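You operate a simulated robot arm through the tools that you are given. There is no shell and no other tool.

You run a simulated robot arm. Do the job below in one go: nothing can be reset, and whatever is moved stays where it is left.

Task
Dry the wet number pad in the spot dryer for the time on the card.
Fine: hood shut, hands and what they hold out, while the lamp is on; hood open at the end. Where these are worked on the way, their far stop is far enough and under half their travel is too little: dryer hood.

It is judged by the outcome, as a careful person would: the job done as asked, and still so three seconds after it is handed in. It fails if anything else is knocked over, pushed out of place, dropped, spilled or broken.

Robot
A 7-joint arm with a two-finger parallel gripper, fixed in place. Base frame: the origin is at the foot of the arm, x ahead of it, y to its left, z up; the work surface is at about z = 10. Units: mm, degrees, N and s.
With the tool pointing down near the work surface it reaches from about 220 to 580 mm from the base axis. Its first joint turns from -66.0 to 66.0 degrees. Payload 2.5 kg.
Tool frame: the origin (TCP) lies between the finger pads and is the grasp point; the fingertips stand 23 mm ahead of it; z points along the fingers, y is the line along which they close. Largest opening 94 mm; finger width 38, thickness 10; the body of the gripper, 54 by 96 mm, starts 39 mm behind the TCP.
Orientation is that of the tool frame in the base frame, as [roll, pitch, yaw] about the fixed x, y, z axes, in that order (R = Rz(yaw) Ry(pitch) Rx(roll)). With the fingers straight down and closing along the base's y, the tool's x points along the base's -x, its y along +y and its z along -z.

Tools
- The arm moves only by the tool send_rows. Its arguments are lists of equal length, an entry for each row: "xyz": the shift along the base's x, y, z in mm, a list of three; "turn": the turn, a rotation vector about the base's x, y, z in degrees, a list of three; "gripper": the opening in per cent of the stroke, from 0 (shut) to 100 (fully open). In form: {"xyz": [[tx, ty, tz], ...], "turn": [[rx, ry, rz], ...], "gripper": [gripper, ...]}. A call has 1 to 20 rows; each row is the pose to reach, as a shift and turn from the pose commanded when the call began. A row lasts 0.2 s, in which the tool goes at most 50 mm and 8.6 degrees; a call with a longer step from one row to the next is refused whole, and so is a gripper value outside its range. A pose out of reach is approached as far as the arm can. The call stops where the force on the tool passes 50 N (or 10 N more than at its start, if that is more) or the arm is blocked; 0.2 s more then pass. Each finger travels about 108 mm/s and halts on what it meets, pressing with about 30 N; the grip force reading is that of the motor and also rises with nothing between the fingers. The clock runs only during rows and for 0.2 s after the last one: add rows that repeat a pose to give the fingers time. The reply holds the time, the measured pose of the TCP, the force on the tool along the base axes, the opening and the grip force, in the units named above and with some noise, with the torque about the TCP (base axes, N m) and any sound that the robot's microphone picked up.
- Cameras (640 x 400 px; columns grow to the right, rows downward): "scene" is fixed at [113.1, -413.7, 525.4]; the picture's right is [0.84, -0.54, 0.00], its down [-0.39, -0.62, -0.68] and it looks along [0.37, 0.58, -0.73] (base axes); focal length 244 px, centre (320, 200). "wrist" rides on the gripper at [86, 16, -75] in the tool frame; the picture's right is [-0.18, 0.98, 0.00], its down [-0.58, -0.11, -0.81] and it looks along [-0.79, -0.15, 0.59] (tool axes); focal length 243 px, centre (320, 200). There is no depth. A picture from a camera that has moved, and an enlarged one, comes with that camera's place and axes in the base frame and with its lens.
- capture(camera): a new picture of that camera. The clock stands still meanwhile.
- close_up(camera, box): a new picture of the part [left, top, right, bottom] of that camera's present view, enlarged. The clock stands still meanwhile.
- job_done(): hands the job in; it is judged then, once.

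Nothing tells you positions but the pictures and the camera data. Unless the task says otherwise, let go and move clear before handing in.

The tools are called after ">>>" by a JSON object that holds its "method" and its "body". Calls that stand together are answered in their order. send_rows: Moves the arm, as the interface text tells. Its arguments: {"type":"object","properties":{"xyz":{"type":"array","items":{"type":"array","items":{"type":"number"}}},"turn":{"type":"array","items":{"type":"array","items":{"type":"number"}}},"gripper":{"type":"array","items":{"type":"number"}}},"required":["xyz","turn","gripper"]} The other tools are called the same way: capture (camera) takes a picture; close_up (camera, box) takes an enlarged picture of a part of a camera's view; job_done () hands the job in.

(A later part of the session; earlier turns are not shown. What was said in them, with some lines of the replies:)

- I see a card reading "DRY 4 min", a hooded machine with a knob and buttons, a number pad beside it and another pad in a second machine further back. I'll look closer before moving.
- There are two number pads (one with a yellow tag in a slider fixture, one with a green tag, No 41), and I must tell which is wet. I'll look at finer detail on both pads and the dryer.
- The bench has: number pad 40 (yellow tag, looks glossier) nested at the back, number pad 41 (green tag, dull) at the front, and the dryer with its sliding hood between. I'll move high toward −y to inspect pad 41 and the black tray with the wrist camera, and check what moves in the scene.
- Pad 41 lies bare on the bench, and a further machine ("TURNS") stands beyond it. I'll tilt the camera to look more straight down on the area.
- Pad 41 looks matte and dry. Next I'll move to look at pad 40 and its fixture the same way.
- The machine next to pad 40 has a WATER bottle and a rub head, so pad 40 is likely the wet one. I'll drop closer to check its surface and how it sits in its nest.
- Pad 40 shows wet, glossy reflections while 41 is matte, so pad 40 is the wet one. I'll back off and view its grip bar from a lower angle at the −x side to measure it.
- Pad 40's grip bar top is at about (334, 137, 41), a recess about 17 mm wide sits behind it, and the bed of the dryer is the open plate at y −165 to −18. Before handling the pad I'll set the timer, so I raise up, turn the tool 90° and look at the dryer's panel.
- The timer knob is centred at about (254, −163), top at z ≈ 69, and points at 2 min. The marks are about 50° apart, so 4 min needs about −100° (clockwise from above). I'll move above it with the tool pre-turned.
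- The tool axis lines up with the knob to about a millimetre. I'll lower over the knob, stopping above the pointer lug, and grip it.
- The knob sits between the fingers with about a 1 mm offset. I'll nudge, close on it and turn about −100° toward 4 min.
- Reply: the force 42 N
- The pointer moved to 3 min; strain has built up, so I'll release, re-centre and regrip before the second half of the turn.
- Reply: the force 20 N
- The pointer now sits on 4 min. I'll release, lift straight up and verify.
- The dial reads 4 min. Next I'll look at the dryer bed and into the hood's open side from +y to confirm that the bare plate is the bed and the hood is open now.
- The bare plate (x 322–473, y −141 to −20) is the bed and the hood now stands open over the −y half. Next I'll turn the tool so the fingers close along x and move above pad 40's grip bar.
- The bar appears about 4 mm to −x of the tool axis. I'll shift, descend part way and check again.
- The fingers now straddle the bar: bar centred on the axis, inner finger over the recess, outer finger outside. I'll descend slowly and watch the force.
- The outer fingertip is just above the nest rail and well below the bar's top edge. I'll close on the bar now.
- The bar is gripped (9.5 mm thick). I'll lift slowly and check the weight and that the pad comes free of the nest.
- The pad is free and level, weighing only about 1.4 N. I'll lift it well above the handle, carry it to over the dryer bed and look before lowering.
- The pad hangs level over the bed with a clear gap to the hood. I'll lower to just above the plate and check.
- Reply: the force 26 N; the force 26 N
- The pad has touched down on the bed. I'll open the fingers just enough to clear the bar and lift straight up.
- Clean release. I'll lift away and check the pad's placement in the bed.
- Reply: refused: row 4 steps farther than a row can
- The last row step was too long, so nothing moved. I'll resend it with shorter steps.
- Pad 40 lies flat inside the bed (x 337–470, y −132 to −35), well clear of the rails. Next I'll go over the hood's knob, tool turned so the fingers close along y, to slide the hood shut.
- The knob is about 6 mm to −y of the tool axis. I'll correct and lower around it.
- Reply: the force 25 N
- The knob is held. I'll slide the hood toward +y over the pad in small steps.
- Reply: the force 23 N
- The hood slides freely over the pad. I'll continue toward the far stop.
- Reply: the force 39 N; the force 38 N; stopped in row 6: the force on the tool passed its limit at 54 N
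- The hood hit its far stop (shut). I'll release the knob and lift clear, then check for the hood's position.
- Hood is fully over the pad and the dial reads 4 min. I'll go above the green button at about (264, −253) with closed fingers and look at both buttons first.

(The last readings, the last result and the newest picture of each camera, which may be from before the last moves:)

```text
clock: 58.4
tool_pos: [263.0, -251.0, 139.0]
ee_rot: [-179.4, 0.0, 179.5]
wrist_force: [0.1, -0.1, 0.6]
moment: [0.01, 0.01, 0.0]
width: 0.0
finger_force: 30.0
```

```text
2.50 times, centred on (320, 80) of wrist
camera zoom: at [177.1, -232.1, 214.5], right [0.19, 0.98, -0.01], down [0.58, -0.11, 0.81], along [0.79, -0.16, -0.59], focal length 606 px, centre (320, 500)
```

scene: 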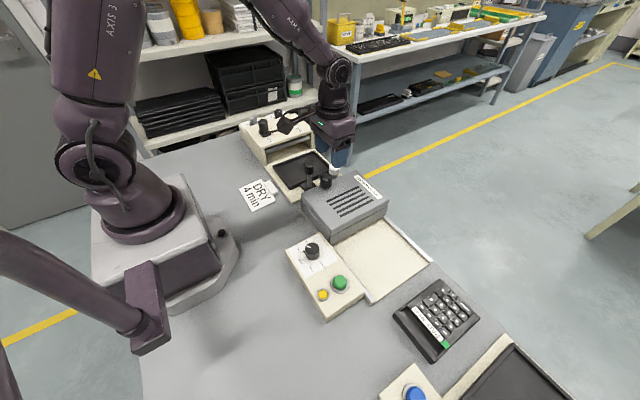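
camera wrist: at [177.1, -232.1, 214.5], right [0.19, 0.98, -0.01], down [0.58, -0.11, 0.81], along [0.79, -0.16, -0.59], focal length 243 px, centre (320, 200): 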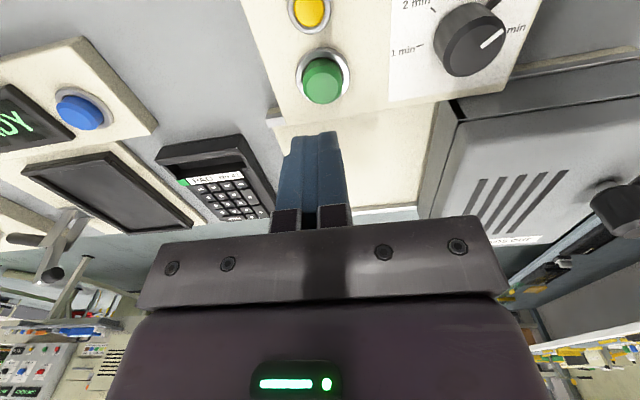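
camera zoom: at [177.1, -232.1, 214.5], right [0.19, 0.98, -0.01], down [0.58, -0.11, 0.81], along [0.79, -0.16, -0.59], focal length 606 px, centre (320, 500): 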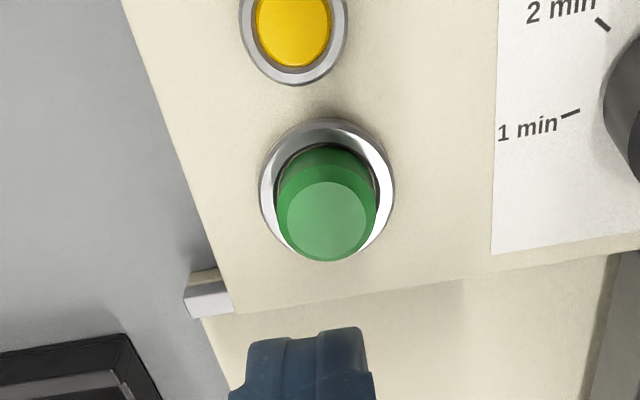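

The green button is raised and the yellow one looks like an indicator lamp, so I take green as the start. I'll press it with closed fingertips, stepping down.

>>> {"method": "send_rows", "body": {"xyz": [[-1, 2, -20], [-1, 2, -40], [-1, 2, -52], [-1, 2, -56]], "turn": [[0, 0, 0], [0, 0, 0], [0, 0, 0], [0, 0, 0]], "gripper": [0, 0, 0, 0]}}

>>> {"method": "close_up", "body": {"camera": "wrist", "box": [220, 60, 420, 220]}}

>>> {"method": "close_up", "body": {"camera": "scene", "box": [290, 230, 390, 320]}}

```text
clock: 59.4
tool_pos: [264.3, -248.2, 83.2]
ee_rot: [-179.5, -0.2, 179.4]
wrist_force: [0.4, 0.2, -0.2]
moment: [-0.04, -0.05, 0.01]
width: 0.2
finger_force: 30.8
```

```text
2.50 times, centred on (320, 140) of wrist
camera zoom: at [178.0, -230.2, 158.2], right [0.19, 0.98, -0.01], down [0.58, -0.11, 0.81], along [0.79, -0.16, -0.59], focal length 606 px, centre (320, 350)
```

zoom: 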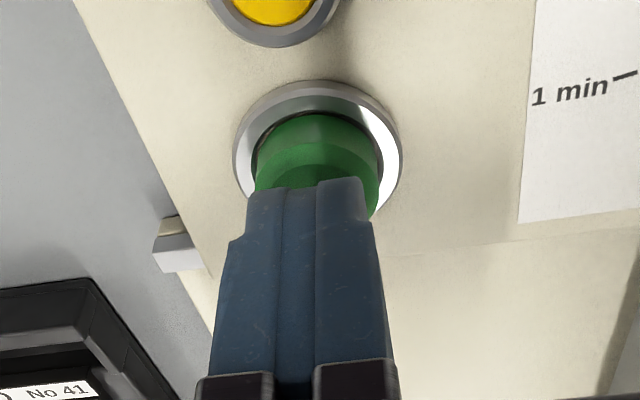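

```text
4.44 times, centred on (340, 275) of scene
camera zoom: at [113.1, -413.7, 525.4], right [0.84, -0.54, 0.0], down [-0.39, -0.62, -0.68], along [0.37, 0.58, -0.73], focal length 1083 px, centre (231, -133)
```

zoom: 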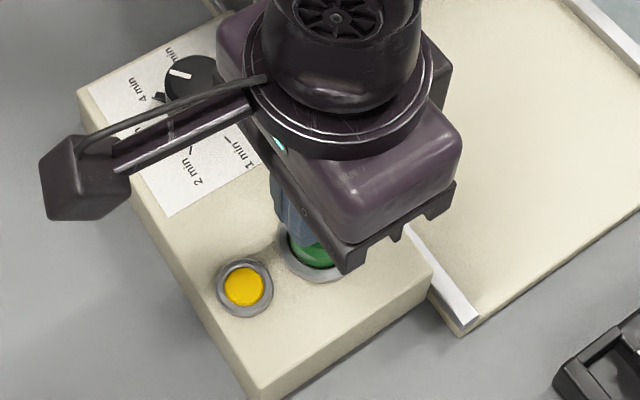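

>>> {"method": "send_rows", "body": {"xyz": [[0, 0, -1.5], [0, 0, -3], [0, 0, -4.5]], "turn": [[0, 0, 0], [0, 0, 0], [0, 0, 0]], "gripper": [0, 0, 0]}}

```text
clock: 60.1
tool_pos: [264.0, -248.4, 79.1]
ee_rot: [-179.4, 0.0, 179.5]
wrist_force: [-0.3, -0.1, 0.3]
moment: [-0.02, 0.03, 0.0]
width: 0.0
finger_force: 30.3
```

>>> {"method": "send_rows", "body": {"xyz": [[0, 0, -1.5], [0, 0, -3]], "turn": [[0, 0, 0], [0, 0, 0]], "gripper": [0, 0]}}

```text
clock: 60.8
tool_pos: [263.4, -247.1, 76.8]
ee_rot: [-179.4, -0.2, 179.4]
wrist_force: [0.4, -0.2, -0.1]
moment: [-0.02, -0.02, -0.02]
width: 0.0
finger_force: 30.6
```

>>> {"method": "send_rows", "body": {"xyz": [[0, 0, -1], [0, 0, -2]], "turn": [[0, 0, 0], [0, 0, 0]], "gripper": [0, 0]}}

>>> {"method": "close_up", "body": {"camera": "wrist", "box": [220, 60, 420, 220]}}

```text
clock: 61.4
tool_pos: [262.6, -247.6, 75.5]
ee_rot: [-179.5, -0.1, 179.5]
wrist_force: [0.0, 0.0, 0.0]
moment: [0.0, -0.02, -0.03]
width: 0.0
finger_force: 30.1
```

```text
2.50 times, centred on (320, 140) of wrist
camera zoom: at [177.5, -229.8, 150.3], right [0.19, 0.98, -0.01], down [0.58, -0.11, 0.81], along [0.79, -0.16, -0.59], focal length 606 px, centre (320, 350)
```

zoom: 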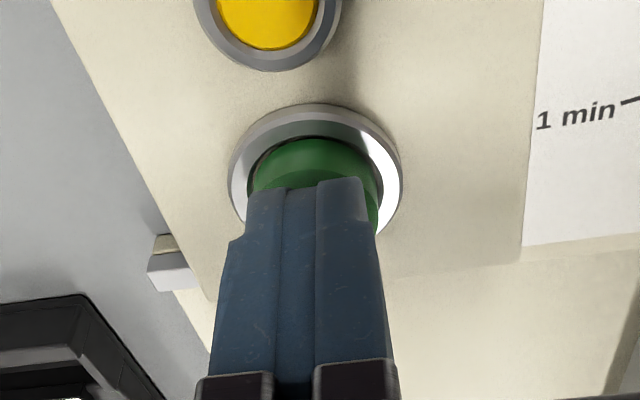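

>>> {"method": "send_rows", "body": {"xyz": [[0, 0, -1], [0, 0, -2]], "turn": [[0, 0, 0], [0, 0, 0]], "gripper": [0, 0]}}

```text
clock: 62.0
tool_pos: [262.7, -248.7, 73.9]
ee_rot: [-179.6, -0.1, 179.5]
wrist_force: [-0.9, -0.1, 2.6]
moment: [0.03, 0.0, 0.01]
width: 0.1
finger_force: 30.1
```

Contact begins (2.6 N). I'll press further in small steps and listen.

>>> {"method": "send_rows", "body": {"xyz": [[0, 0, -1], [0, 0, -2]], "turn": [[0, 0, 0], [0, 0, 0]], "gripper": [0, 0]}}

>>> {"method": "close_up", "body": {"camera": "scene", "box": [290, 180, 440, 320]}}

```text
clock: 62.5
tool_pos: [262.8, -248.7, 72.5]
ee_rot: [-179.3, -0.1, 179.3]
wrist_force: [2.1, 1.2, 2.6]
moment: [0.03, -0.02, 0.01]
width: 0.0
finger_force: 29.7
```

```text
2.86 times, centred on (365, 250) of scene
camera zoom: at [113.1, -413.7, 525.4], right [0.84, -0.54, 0.0], down [-0.39, -0.62, -0.68], along [0.37, 0.58, -0.73], focal length 696 px, centre (191, 57)
```

zoom: 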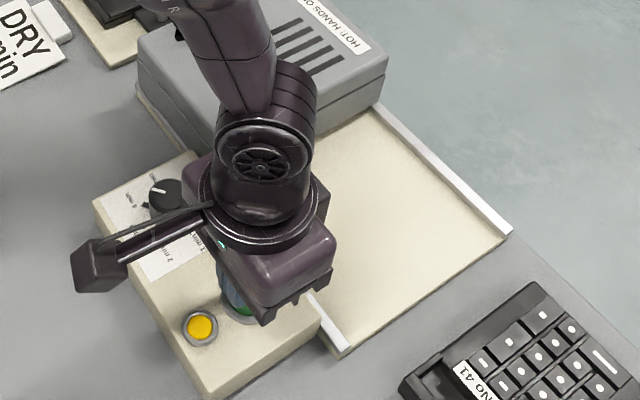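

>>> {"method": "send_rows", "body": {"xyz": [[0, 0, -1], [0, 0, -2]], "turn": [[0, 0, 0], [0, 0, 0]], "gripper": [0, 0]}}

>>> {"method": "close_up", "body": {"camera": "scene", "box": [270, 160, 440, 320]}}

```text
clock: 63.1
tool_pos: [264.4, -248.6, 70.5]
ee_rot: [-179.4, -0.2, 179.3]
wrist_force: [3.4, 0.8, 4.2]
moment: [0.01, -0.12, 0.05]
width: 0.0
finger_force: 29.7
```

```text
2.50 times, centred on (355, 240) of scene
camera zoom: at [113.1, -413.7, 525.4], right [0.84, -0.54, 0.0], down [-0.39, -0.62, -0.68], along [0.37, 0.58, -0.73], focal length 609 px, centre (232, 100)
```

zoom: 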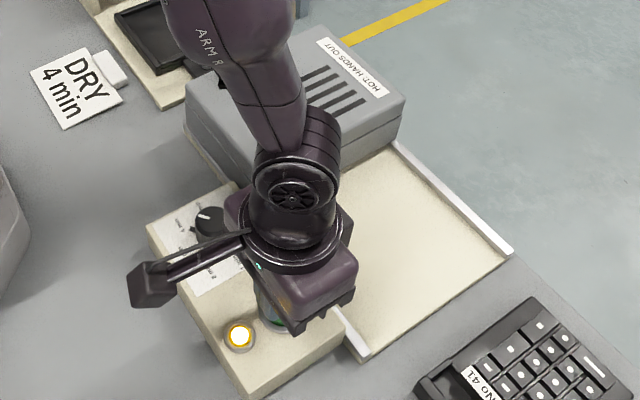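

The yellow lamp lit: the dryer is running. I'll lift straight off and wait clear, watching the lamp.

>>> {"method": "send_rows", "body": {"xyz": [[0, 0, 10], [0, 0, 40], [0, 0, 80], [-20, 20, 110], [-20, 50, 130]], "turn": [[0, 0, 0], [0, 0, 0], [0, 0, 0], [0, 0, 0], [0, 0, 0]], "gripper": [0, 0, 0, 0, 0]}}

>>> {"method": "capture", "body": {"camera": "scene"}}

```text
clock: 64.3
tool_pos: [243.2, -196.9, 198.3]
ee_rot: [-179.5, -0.2, 179.4]
wrist_force: [-0.3, 1.2, -0.1]
moment: [-0.02, 0.03, 0.0]
width: 0.2
finger_force: 30.5
```

```text
taken
```

scene: 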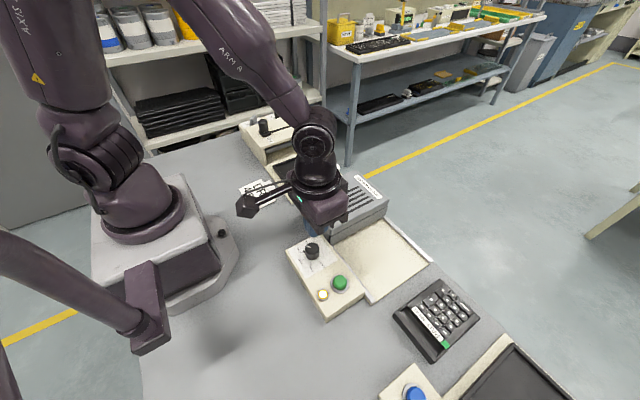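

>>> {"method": "send_rows", "body": {"xyz": [[0, 0, 0], [0, 0, 0], [0, 0, 0], [0, 0, 0], [0, 0, 0]], "turn": [[0, 0, 0], [0, 0, 0], [0, 0, 0], [0, 0, 0], [0, 0, 0]], "gripper": [0, 0, 0, 0, 0]}}

>>> {"method": "close_up", "body": {"camera": "scene", "box": [270, 170, 450, 320]}}

```text
clock: 65.5
tool_pos: [242.8, -197.6, 199.1]
ee_rot: [-179.4, -0.1, 179.4]
wrist_force: [0.2, 0.6, -0.2]
moment: [-0.01, 0.01, -0.01]
width: 0.1
finger_force: 29.6
```

```text
2.67 times, centred on (360, 245) of scene
camera zoom: at [113.1, -413.7, 525.4], right [0.84, -0.54, 0.0], down [-0.39, -0.62, -0.68], along [0.37, 0.58, -0.73], focal length 650 px, centre (213, 80)
```

zoom: 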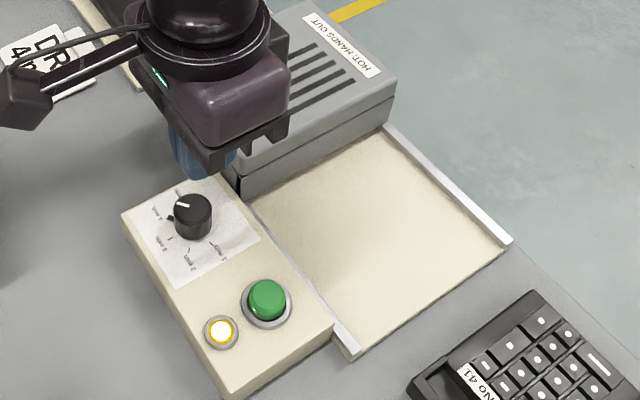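

The lamp is on. I'll stay clear and wait.

>>> {"method": "send_rows", "body": {"xyz": [[0, 0, 0], [0, 0, 0], [0, 0, 0], [0, 0, 0], [0, 0, 0], [0, 0, 0], [0, 0, 0], [0, 0, 0], [0, 0, 0], [0, 0, 0], [0, 0, 0], [0, 0, 0], [0, 0, 0], [0, 0, 0], [0, 0, 0], [0, 0, 0], [0, 0, 0], [0, 0, 0], [0, 0, 0], [0, 0, 0]], "turn": [[0, 0, 0], [0, 0, 0], [0, 0, 0], [0, 0, 0], [0, 0, 0], [0, 0, 0], [0, 0, 0], [0, 0, 0], [0, 0, 0], [0, 0, 0], [0, 0, 0], [0, 0, 0], [0, 0, 0], [0, 0, 0], [0, 0, 0], [0, 0, 0], [0, 0, 0], [0, 0, 0], [0, 0, 0], [0, 0, 0]], "gripper": [0, 0, 0, 0, 0, 0, 0, 0, 0, 0, 0, 0, 0, 0, 0, 0, 0, 0, 0, 0]}}

>>> {"method": "close_up", "body": {"camera": "scene", "box": [270, 170, 450, 320]}}

```text
clock: 69.8
tool_pos: [243.6, -198.6, 198.7]
ee_rot: [-179.6, -0.1, 179.3]
wrist_force: [-1.2, 0.4, -1.4]
moment: [0.01, 0.03, 0.0]
width: 0.2
finger_force: 29.8
```

```text
2.67 times, centred on (360, 245) of scene
camera zoom: at [113.1, -413.7, 525.4], right [0.84, -0.54, 0.0], down [-0.39, -0.62, -0.68], along [0.37, 0.58, -0.73], focal length 650 px, centre (213, 80)
```

zoom: 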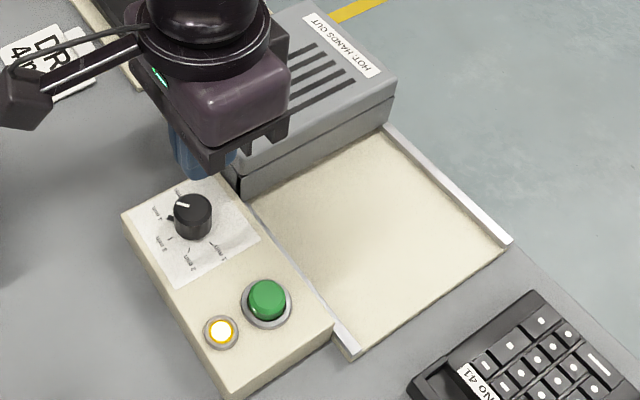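

Still lit; I keep waiting clear.

>>> {"method": "send_rows", "body": {"xyz": [[0, 0, 0], [0, 0, 0], [0, 0, 0], [0, 0, 0], [0, 0, 0], [0, 0, 0], [0, 0, 0], [0, 0, 0], [0, 0, 0], [0, 0, 0], [0, 0, 0], [0, 0, 0], [0, 0, 0], [0, 0, 0], [0, 0, 0], [0, 0, 0], [0, 0, 0], [0, 0, 0], [0, 0, 0], [0, 0, 0]], "turn": [[0, 0, 0], [0, 0, 0], [0, 0, 0], [0, 0, 0], [0, 0, 0], [0, 0, 0], [0, 0, 0], [0, 0, 0], [0, 0, 0], [0, 0, 0], [0, 0, 0], [0, 0, 0], [0, 0, 0], [0, 0, 0], [0, 0, 0], [0, 0, 0], [0, 0, 0], [0, 0, 0], [0, 0, 0], [0, 0, 0]], "gripper": [0, 0, 0, 0, 0, 0, 0, 0, 0, 0, 0, 0, 0, 0, 0, 0, 0, 0, 0, 0]}}

>>> {"method": "close_up", "body": {"camera": "scene", "box": [270, 170, 450, 320]}}

>>> {"method": "send_rows", "body": {"xyz": [[0, 0, 0], [0, 0, 0], [0, 0, 0], [0, 0, 0], [0, 0, 0], [0, 0, 0], [0, 0, 0], [0, 0, 0], [0, 0, 0], [0, 0, 0], [0, 0, 0], [0, 0, 0], [0, 0, 0], [0, 0, 0], [0, 0, 0], [0, 0, 0], [0, 0, 0], [0, 0, 0], [0, 0, 0], [0, 0, 0]], "turn": [[0, 0, 0], [0, 0, 0], [0, 0, 0], [0, 0, 0], [0, 0, 0], [0, 0, 0], [0, 0, 0], [0, 0, 0], [0, 0, 0], [0, 0, 0], [0, 0, 0], [0, 0, 0], [0, 0, 0], [0, 0, 0], [0, 0, 0], [0, 0, 0], [0, 0, 0], [0, 0, 0], [0, 0, 0], [0, 0, 0]], "gripper": [0, 0, 0, 0, 0, 0, 0, 0, 0, 0, 0, 0, 0, 0, 0, 0, 0, 0, 0, 0]}}

>>> {"method": "close_up", "body": {"camera": "scene", "box": [270, 170, 450, 320]}}

```text
clock: 74.0
tool_pos: [244.1, -197.7, 198.5]
ee_rot: [-179.5, -0.1, 179.3]
wrist_force: [-0.6, -0.8, -0.4]
moment: [-0.01, 0.02, -0.01]
width: 0.0
finger_force: 30.0
```

```text
2.67 times, centred on (360, 245) of scene
camera zoom: at [113.1, -413.7, 525.4], right [0.84, -0.54, 0.0], down [-0.39, -0.62, -0.68], along [0.37, 0.58, -0.73], focal length 650 px, centre (213, 80)
```

zoom: 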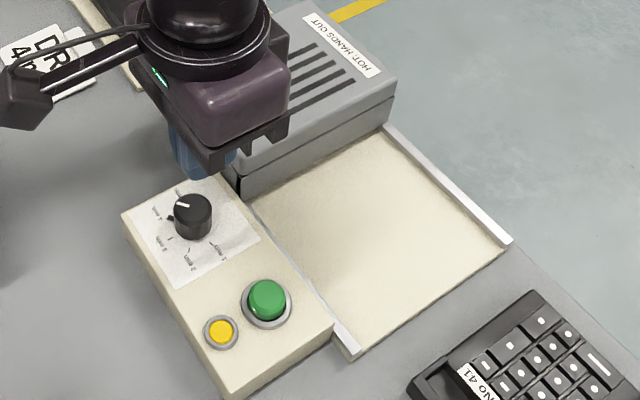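

```text
clock: 78.2
tool_pos: [243.8, -197.3, 199.2]
ee_rot: [-179.6, -0.1, 179.4]
wrist_force: [0.0, 0.2, -0.2]
moment: [0.01, -0.01, 0.03]
width: 0.0
finger_force: 30.0
```

```text
2.67 times, centred on (360, 245) of scene
camera zoom: at [113.1, -413.7, 525.4], right [0.84, -0.54, 0.0], down [-0.39, -0.62, -0.68], along [0.37, 0.58, -0.73], focal length 650 px, centre (213, 80)
```

zoom: 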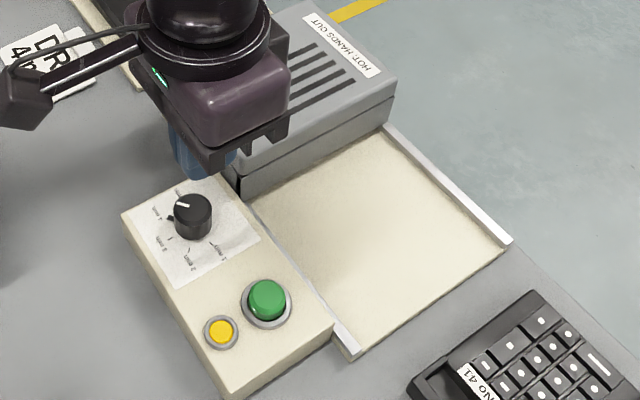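

The lamp went out after the run and stays off. I'll go back above the hood's knob to open it.

>>> {"method": "send_rows", "body": {"xyz": [[25, 30, 0], [50, 60, 0], [75, 90, 0], [100, 120, 0], [120, 145, 0], [134.5, 159.7, -10], [134.5, 159.7, -29], [134.5, 159.7, -29]], "turn": [[0.1, 0, 0.1], [0.2, 0, 0.2], [0.3, 0, 0.3], [0.4, 0, 0.4], [0.5, 0, 0.5], [0.5, 0, 0.6], [0.5, 0, 0.6], [0.5, 0, 0.6]], "gripper": [65, 65, 65, 65, 65, 65, 65, 65]}}

>>> {"method": "close_up", "body": {"camera": "wrist", "box": [220, 40, 420, 190]}}

>>> {"method": "close_up", "body": {"camera": "scene", "box": [270, 230, 420, 330]}}

```text
clock: 80.0
tool_pos: [377.7, -39.6, 171.3]
ee_rot: [-180.0, -0.2, 180.0]
wrist_force: [0.5, -0.1, -0.1]
moment: [0.01, 0.02, -0.02]
width: 61.1
finger_force: 0.0
```

```text
2.67 times, centred on (320, 115) of wrist
camera zoom: at [292.2, -23.5, 246.1], right [0.18, 0.98, 0.0], down [0.58, -0.11, 0.8], along [0.79, -0.15, -0.59], focal length 647 px, centre (320, 427)
```

zoom: 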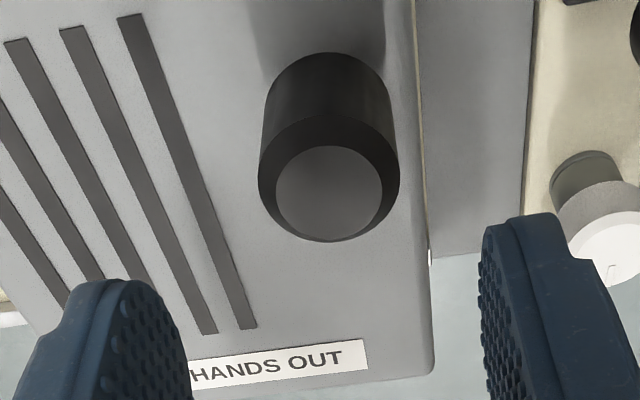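

```text
4.00 times, centred on (345, 280) of scene
camera zoom: at [113.1, -413.7, 525.4], right [0.84, -0.54, 0.0], down [-0.39, -0.62, -0.68], along [0.37, 0.58, -0.73], focal length 975 px, centre (220, -120)
```

zoom: 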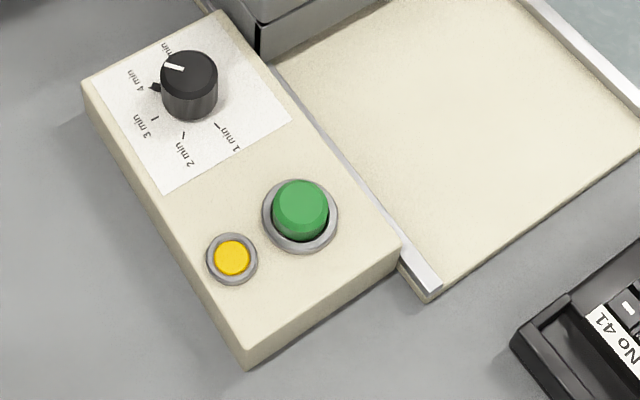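

>>> {"method": "send_rows", "body": {"xyz": [[-1.5, 2, -15], [-1.5, 2, -35], [-1.5, 2, -50], [-1.5, 2, -59], [-1.5, 2, -59]], "turn": [[0, 0, 0], [0, 0, 0], [0, 0, 0], [0, 0, 0], [0, 0, 0]], "gripper": [65, 65, 65, 65, 65]}}

>>> {"method": "capture", "body": {"camera": "wrist"}}

```text
clock: 81.2
tool_pos: [376.6, -36.7, 112.0]
ee_rot: [-179.8, -0.1, -180.0]
wrist_force: [0.2, -0.6, -0.3]
moment: [-0.02, 0.02, 0.02]
width: 61.3
finger_force: 0.1
```

```text
taken
camera wrist: at [291.2, -19.1, 186.2], right [0.18, 0.98, 0.0], down [0.58, -0.11, 0.81], along [0.79, -0.15, -0.59], focal length 243 px, centre (320, 200)
```

wrist: 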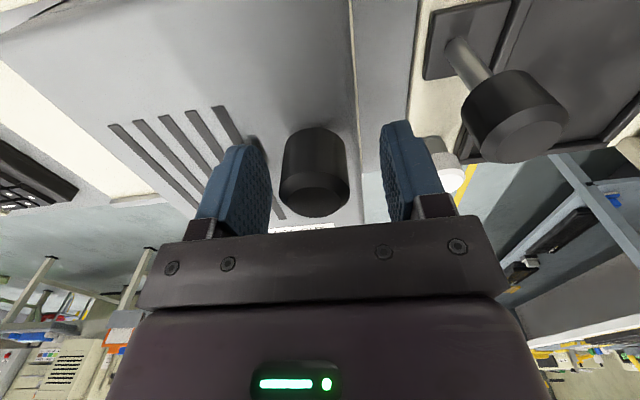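

Rather than clamp, I'll cage the knob with a narrow opening and push the hood back toward −y with the finger.

>>> {"method": "send_rows", "body": {"xyz": [[0, -1, 0], [0, -1, 0], [0, -8, 0], [0, -18, 0], [0, -28, 0], [0, -38, 0], [0, -48, 0], [0, -58, 0], [0, -68, 0], [0, -78, 0], [0, -78, 0]], "turn": [[0, 0, 0], [0, 0, 0], [0, 0, 0], [0, 0, 0], [0, 0, 0], [0, 0, 0], [0, 0, 0], [0, 0, 0], [0, 0, 0], [0, 0, 0], [0, 0, 0]], "gripper": [42, 42, 42, 42, 42, 42, 42, 42, 42, 42, 42]}}

>>> {"method": "close_up", "body": {"camera": "scene", "box": [270, 150, 450, 290]}}

```text
clock: 83.5
tool_pos: [376.5, -114.7, 111.2]
ee_rot: [-179.9, -0.1, 180.0]
wrist_force: [-0.4, 1.7, 0.3]
moment: [0.02, -0.01, 0.0]
width: 39.9
finger_force: 0.4
```

```text
2.86 times, centred on (360, 220) of scene
camera zoom: at [113.1, -413.7, 525.4], right [0.84, -0.54, 0.0], down [-0.39, -0.62, -0.68], along [0.37, 0.58, -0.73], focal length 696 px, centre (206, 143)
```

zoom: 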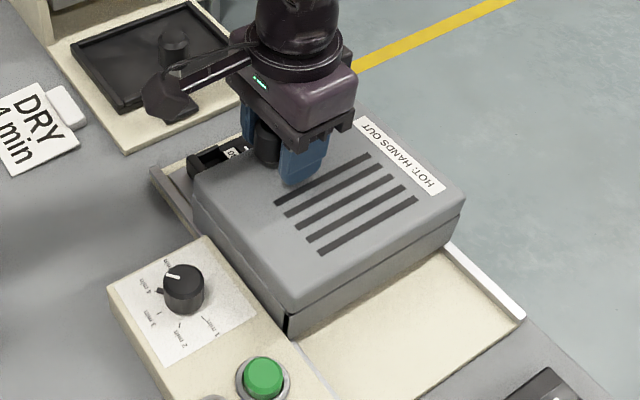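

The hood opens smoothly. I'll continue to its −y stop.

>>> {"method": "send_rows", "body": {"xyz": [[0, -8, 0], [0, -18, 0], [0, -28, 0], [0, -38, 0], [0, -48, 0], [0, -58, 0], [0, -64, 0], [0, -70, 0], [0, -74, 0], [0, -78, 0], [0, -82, 0], [0, -86, 0]], "turn": [[0, 0, 0], [0, 0, 0], [0, 0, 0], [0, 0, 0], [0, 0, 0], [0, 0, 0], [0, 0, 0], [0, 0, 0], [0, 0, 0], [0, 0, 0], [0, 0, 0], [0, 0, 0]], "gripper": [42, 42, 42, 42, 42, 42, 42, 42, 42, 42, 42, 42]}}

>>> {"method": "close_up", "body": {"camera": "scene", "box": [280, 160, 460, 300]}}

```text
clock: 86.2
tool_pos: [376.6, -197.2, 110.2]
ee_rot: [179.6, -0.4, -179.8]
wrist_force: [2.0, 23.5, 0.5]
moment: [-0.3, 0.17, -0.19]
width: 49.8
finger_force: 11.1
```

```text
2.86 times, centred on (370, 230) of scene
camera zoom: at [113.1, -413.6, 525.4], right [0.84, -0.54, 0.0], down [-0.39, -0.62, -0.68], along [0.37, 0.58, -0.73], focal length 696 px, centre (177, 114)
```

zoom: 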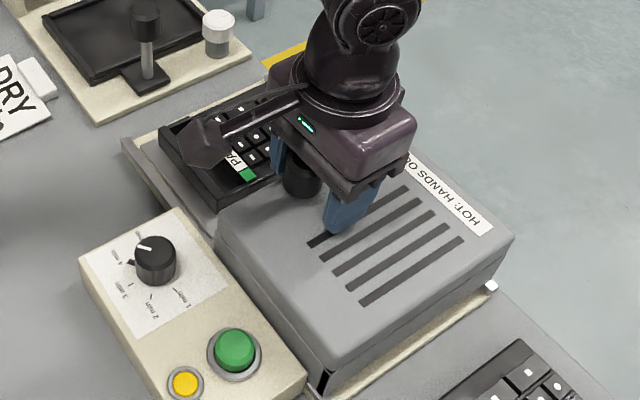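

The hood is back at its open stop and the pad's tag has turned from yellow to green, so it's dry. I'll ease off, open the fingers and lift away.

>>> {"method": "send_rows", "body": {"xyz": [[0, 4, 0], [0, 8, 0], [0, 8, 0], [0, 8, 20], [0, 8, 60], [-10, 8, 100], [-30, 20, 130], [-40, 50, 150]], "turn": [[0, 0, 0], [0, 0, 0], [0, 0, 0], [0, 0, 0], [0, 0, 0], [0, 0, 0], [0, 0, 0], [0, 0, 0]], "gripper": [65, 65, 65, 65, 65, 65, 65, 65]}}

>>> {"method": "capture", "body": {"camera": "scene"}}

>>> {"method": "close_up", "body": {"camera": "scene", "box": [230, 90, 480, 320]}}

```text
clock: 88.0
tool_pos: [334.4, -151.4, 260.3]
ee_rot: [179.9, -0.3, 180.0]
wrist_force: [-1.0, -0.1, 0.1]
moment: [0.03, 0.02, -0.01]
width: 60.9
finger_force: 0.1
```

```text
taken
```

scene: 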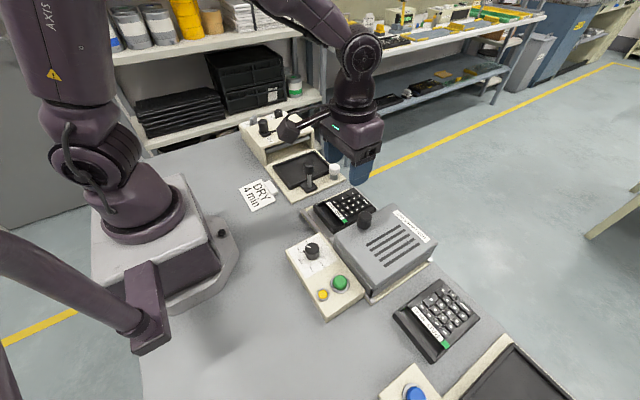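

```text
1.74 times, centred on (355, 205) of scene
camera zoom: at [113.1, -413.7, 525.4], right [0.84, -0.54, 0.0], down [-0.39, -0.62, -0.68], along [0.37, 0.58, -0.73], focal length 424 px, centre (259, 191)
```

zoom: 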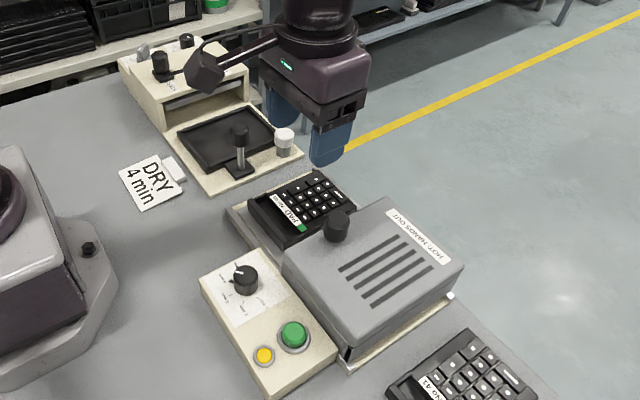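

>>> {"method": "close_up", "body": {"camera": "scene", "box": [300, 175, 390, 245]}}

>>> {"method": "close_up", "body": {"camera": "scene", "box": [285, 225, 385, 315]}}

```text
5.71 times, centred on (345, 210) of scene
camera zoom: at [113.1, -413.7, 525.4], right [0.84, -0.54, 0.0], down [-0.39, -0.62, -0.68], along [0.37, 0.58, -0.73], focal length 1393 px, centre (177, 143)
```

zoom: 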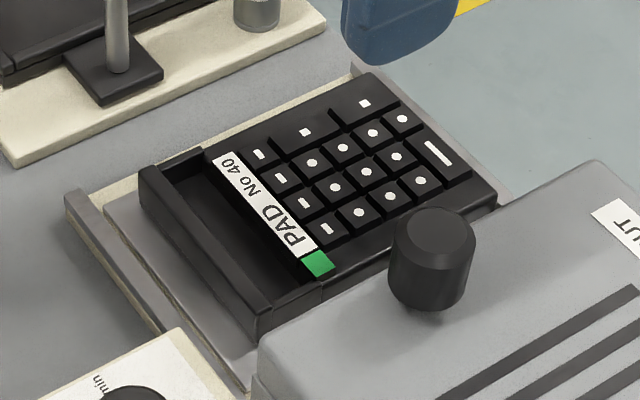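

```text
4.44 times, centred on (335, 270) of scene
camera zoom: at [113.1, -413.7, 525.4], right [0.84, -0.54, 0.0], down [-0.39, -0.62, -0.68], along [0.37, 0.58, -0.73], focal length 1083 px, centre (253, -111)
```

zoom: 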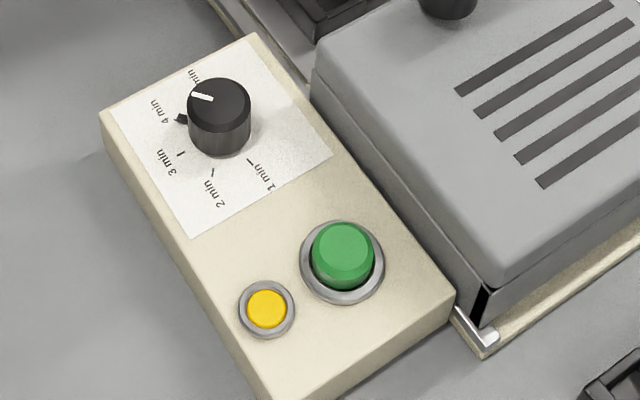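

Pad No 40's tag is now green. The lamp is off, the hood is fully open, the dial reads 4 min and the hand is clear, with everything else where it was. I'm handing the job in.

>>> {"method": "job_done", "body": {}}

```text
The job is handed in.
```

The wet pad, No 40, has been dried in the spot dryer on the card's 4-minute setting, and its tag changed from yellow to green. I picked No 40 because it looked glossy and wet, while No 41 was matte.

- **Drying run:** I set the dial to 4 min, slid the hood shut to its far stop and pressed the green start button. The arm stayed out until the lamp went off. On the simulation clock the run took only about 7 to 11 seconds, so the dryer seems to run its minutes faster than real time.
- **How things were left:** The hood is open at its stop and the lamp is off. Pad No 40 is still on the dryer bed, and the arm is clear. Nothing else was knocked or moved.

When setting the pad down I pressed it onto the bed with about 25 N, and my fingers slid about 2 mm down its grip bar. The pad lies flat and looks undamaged.
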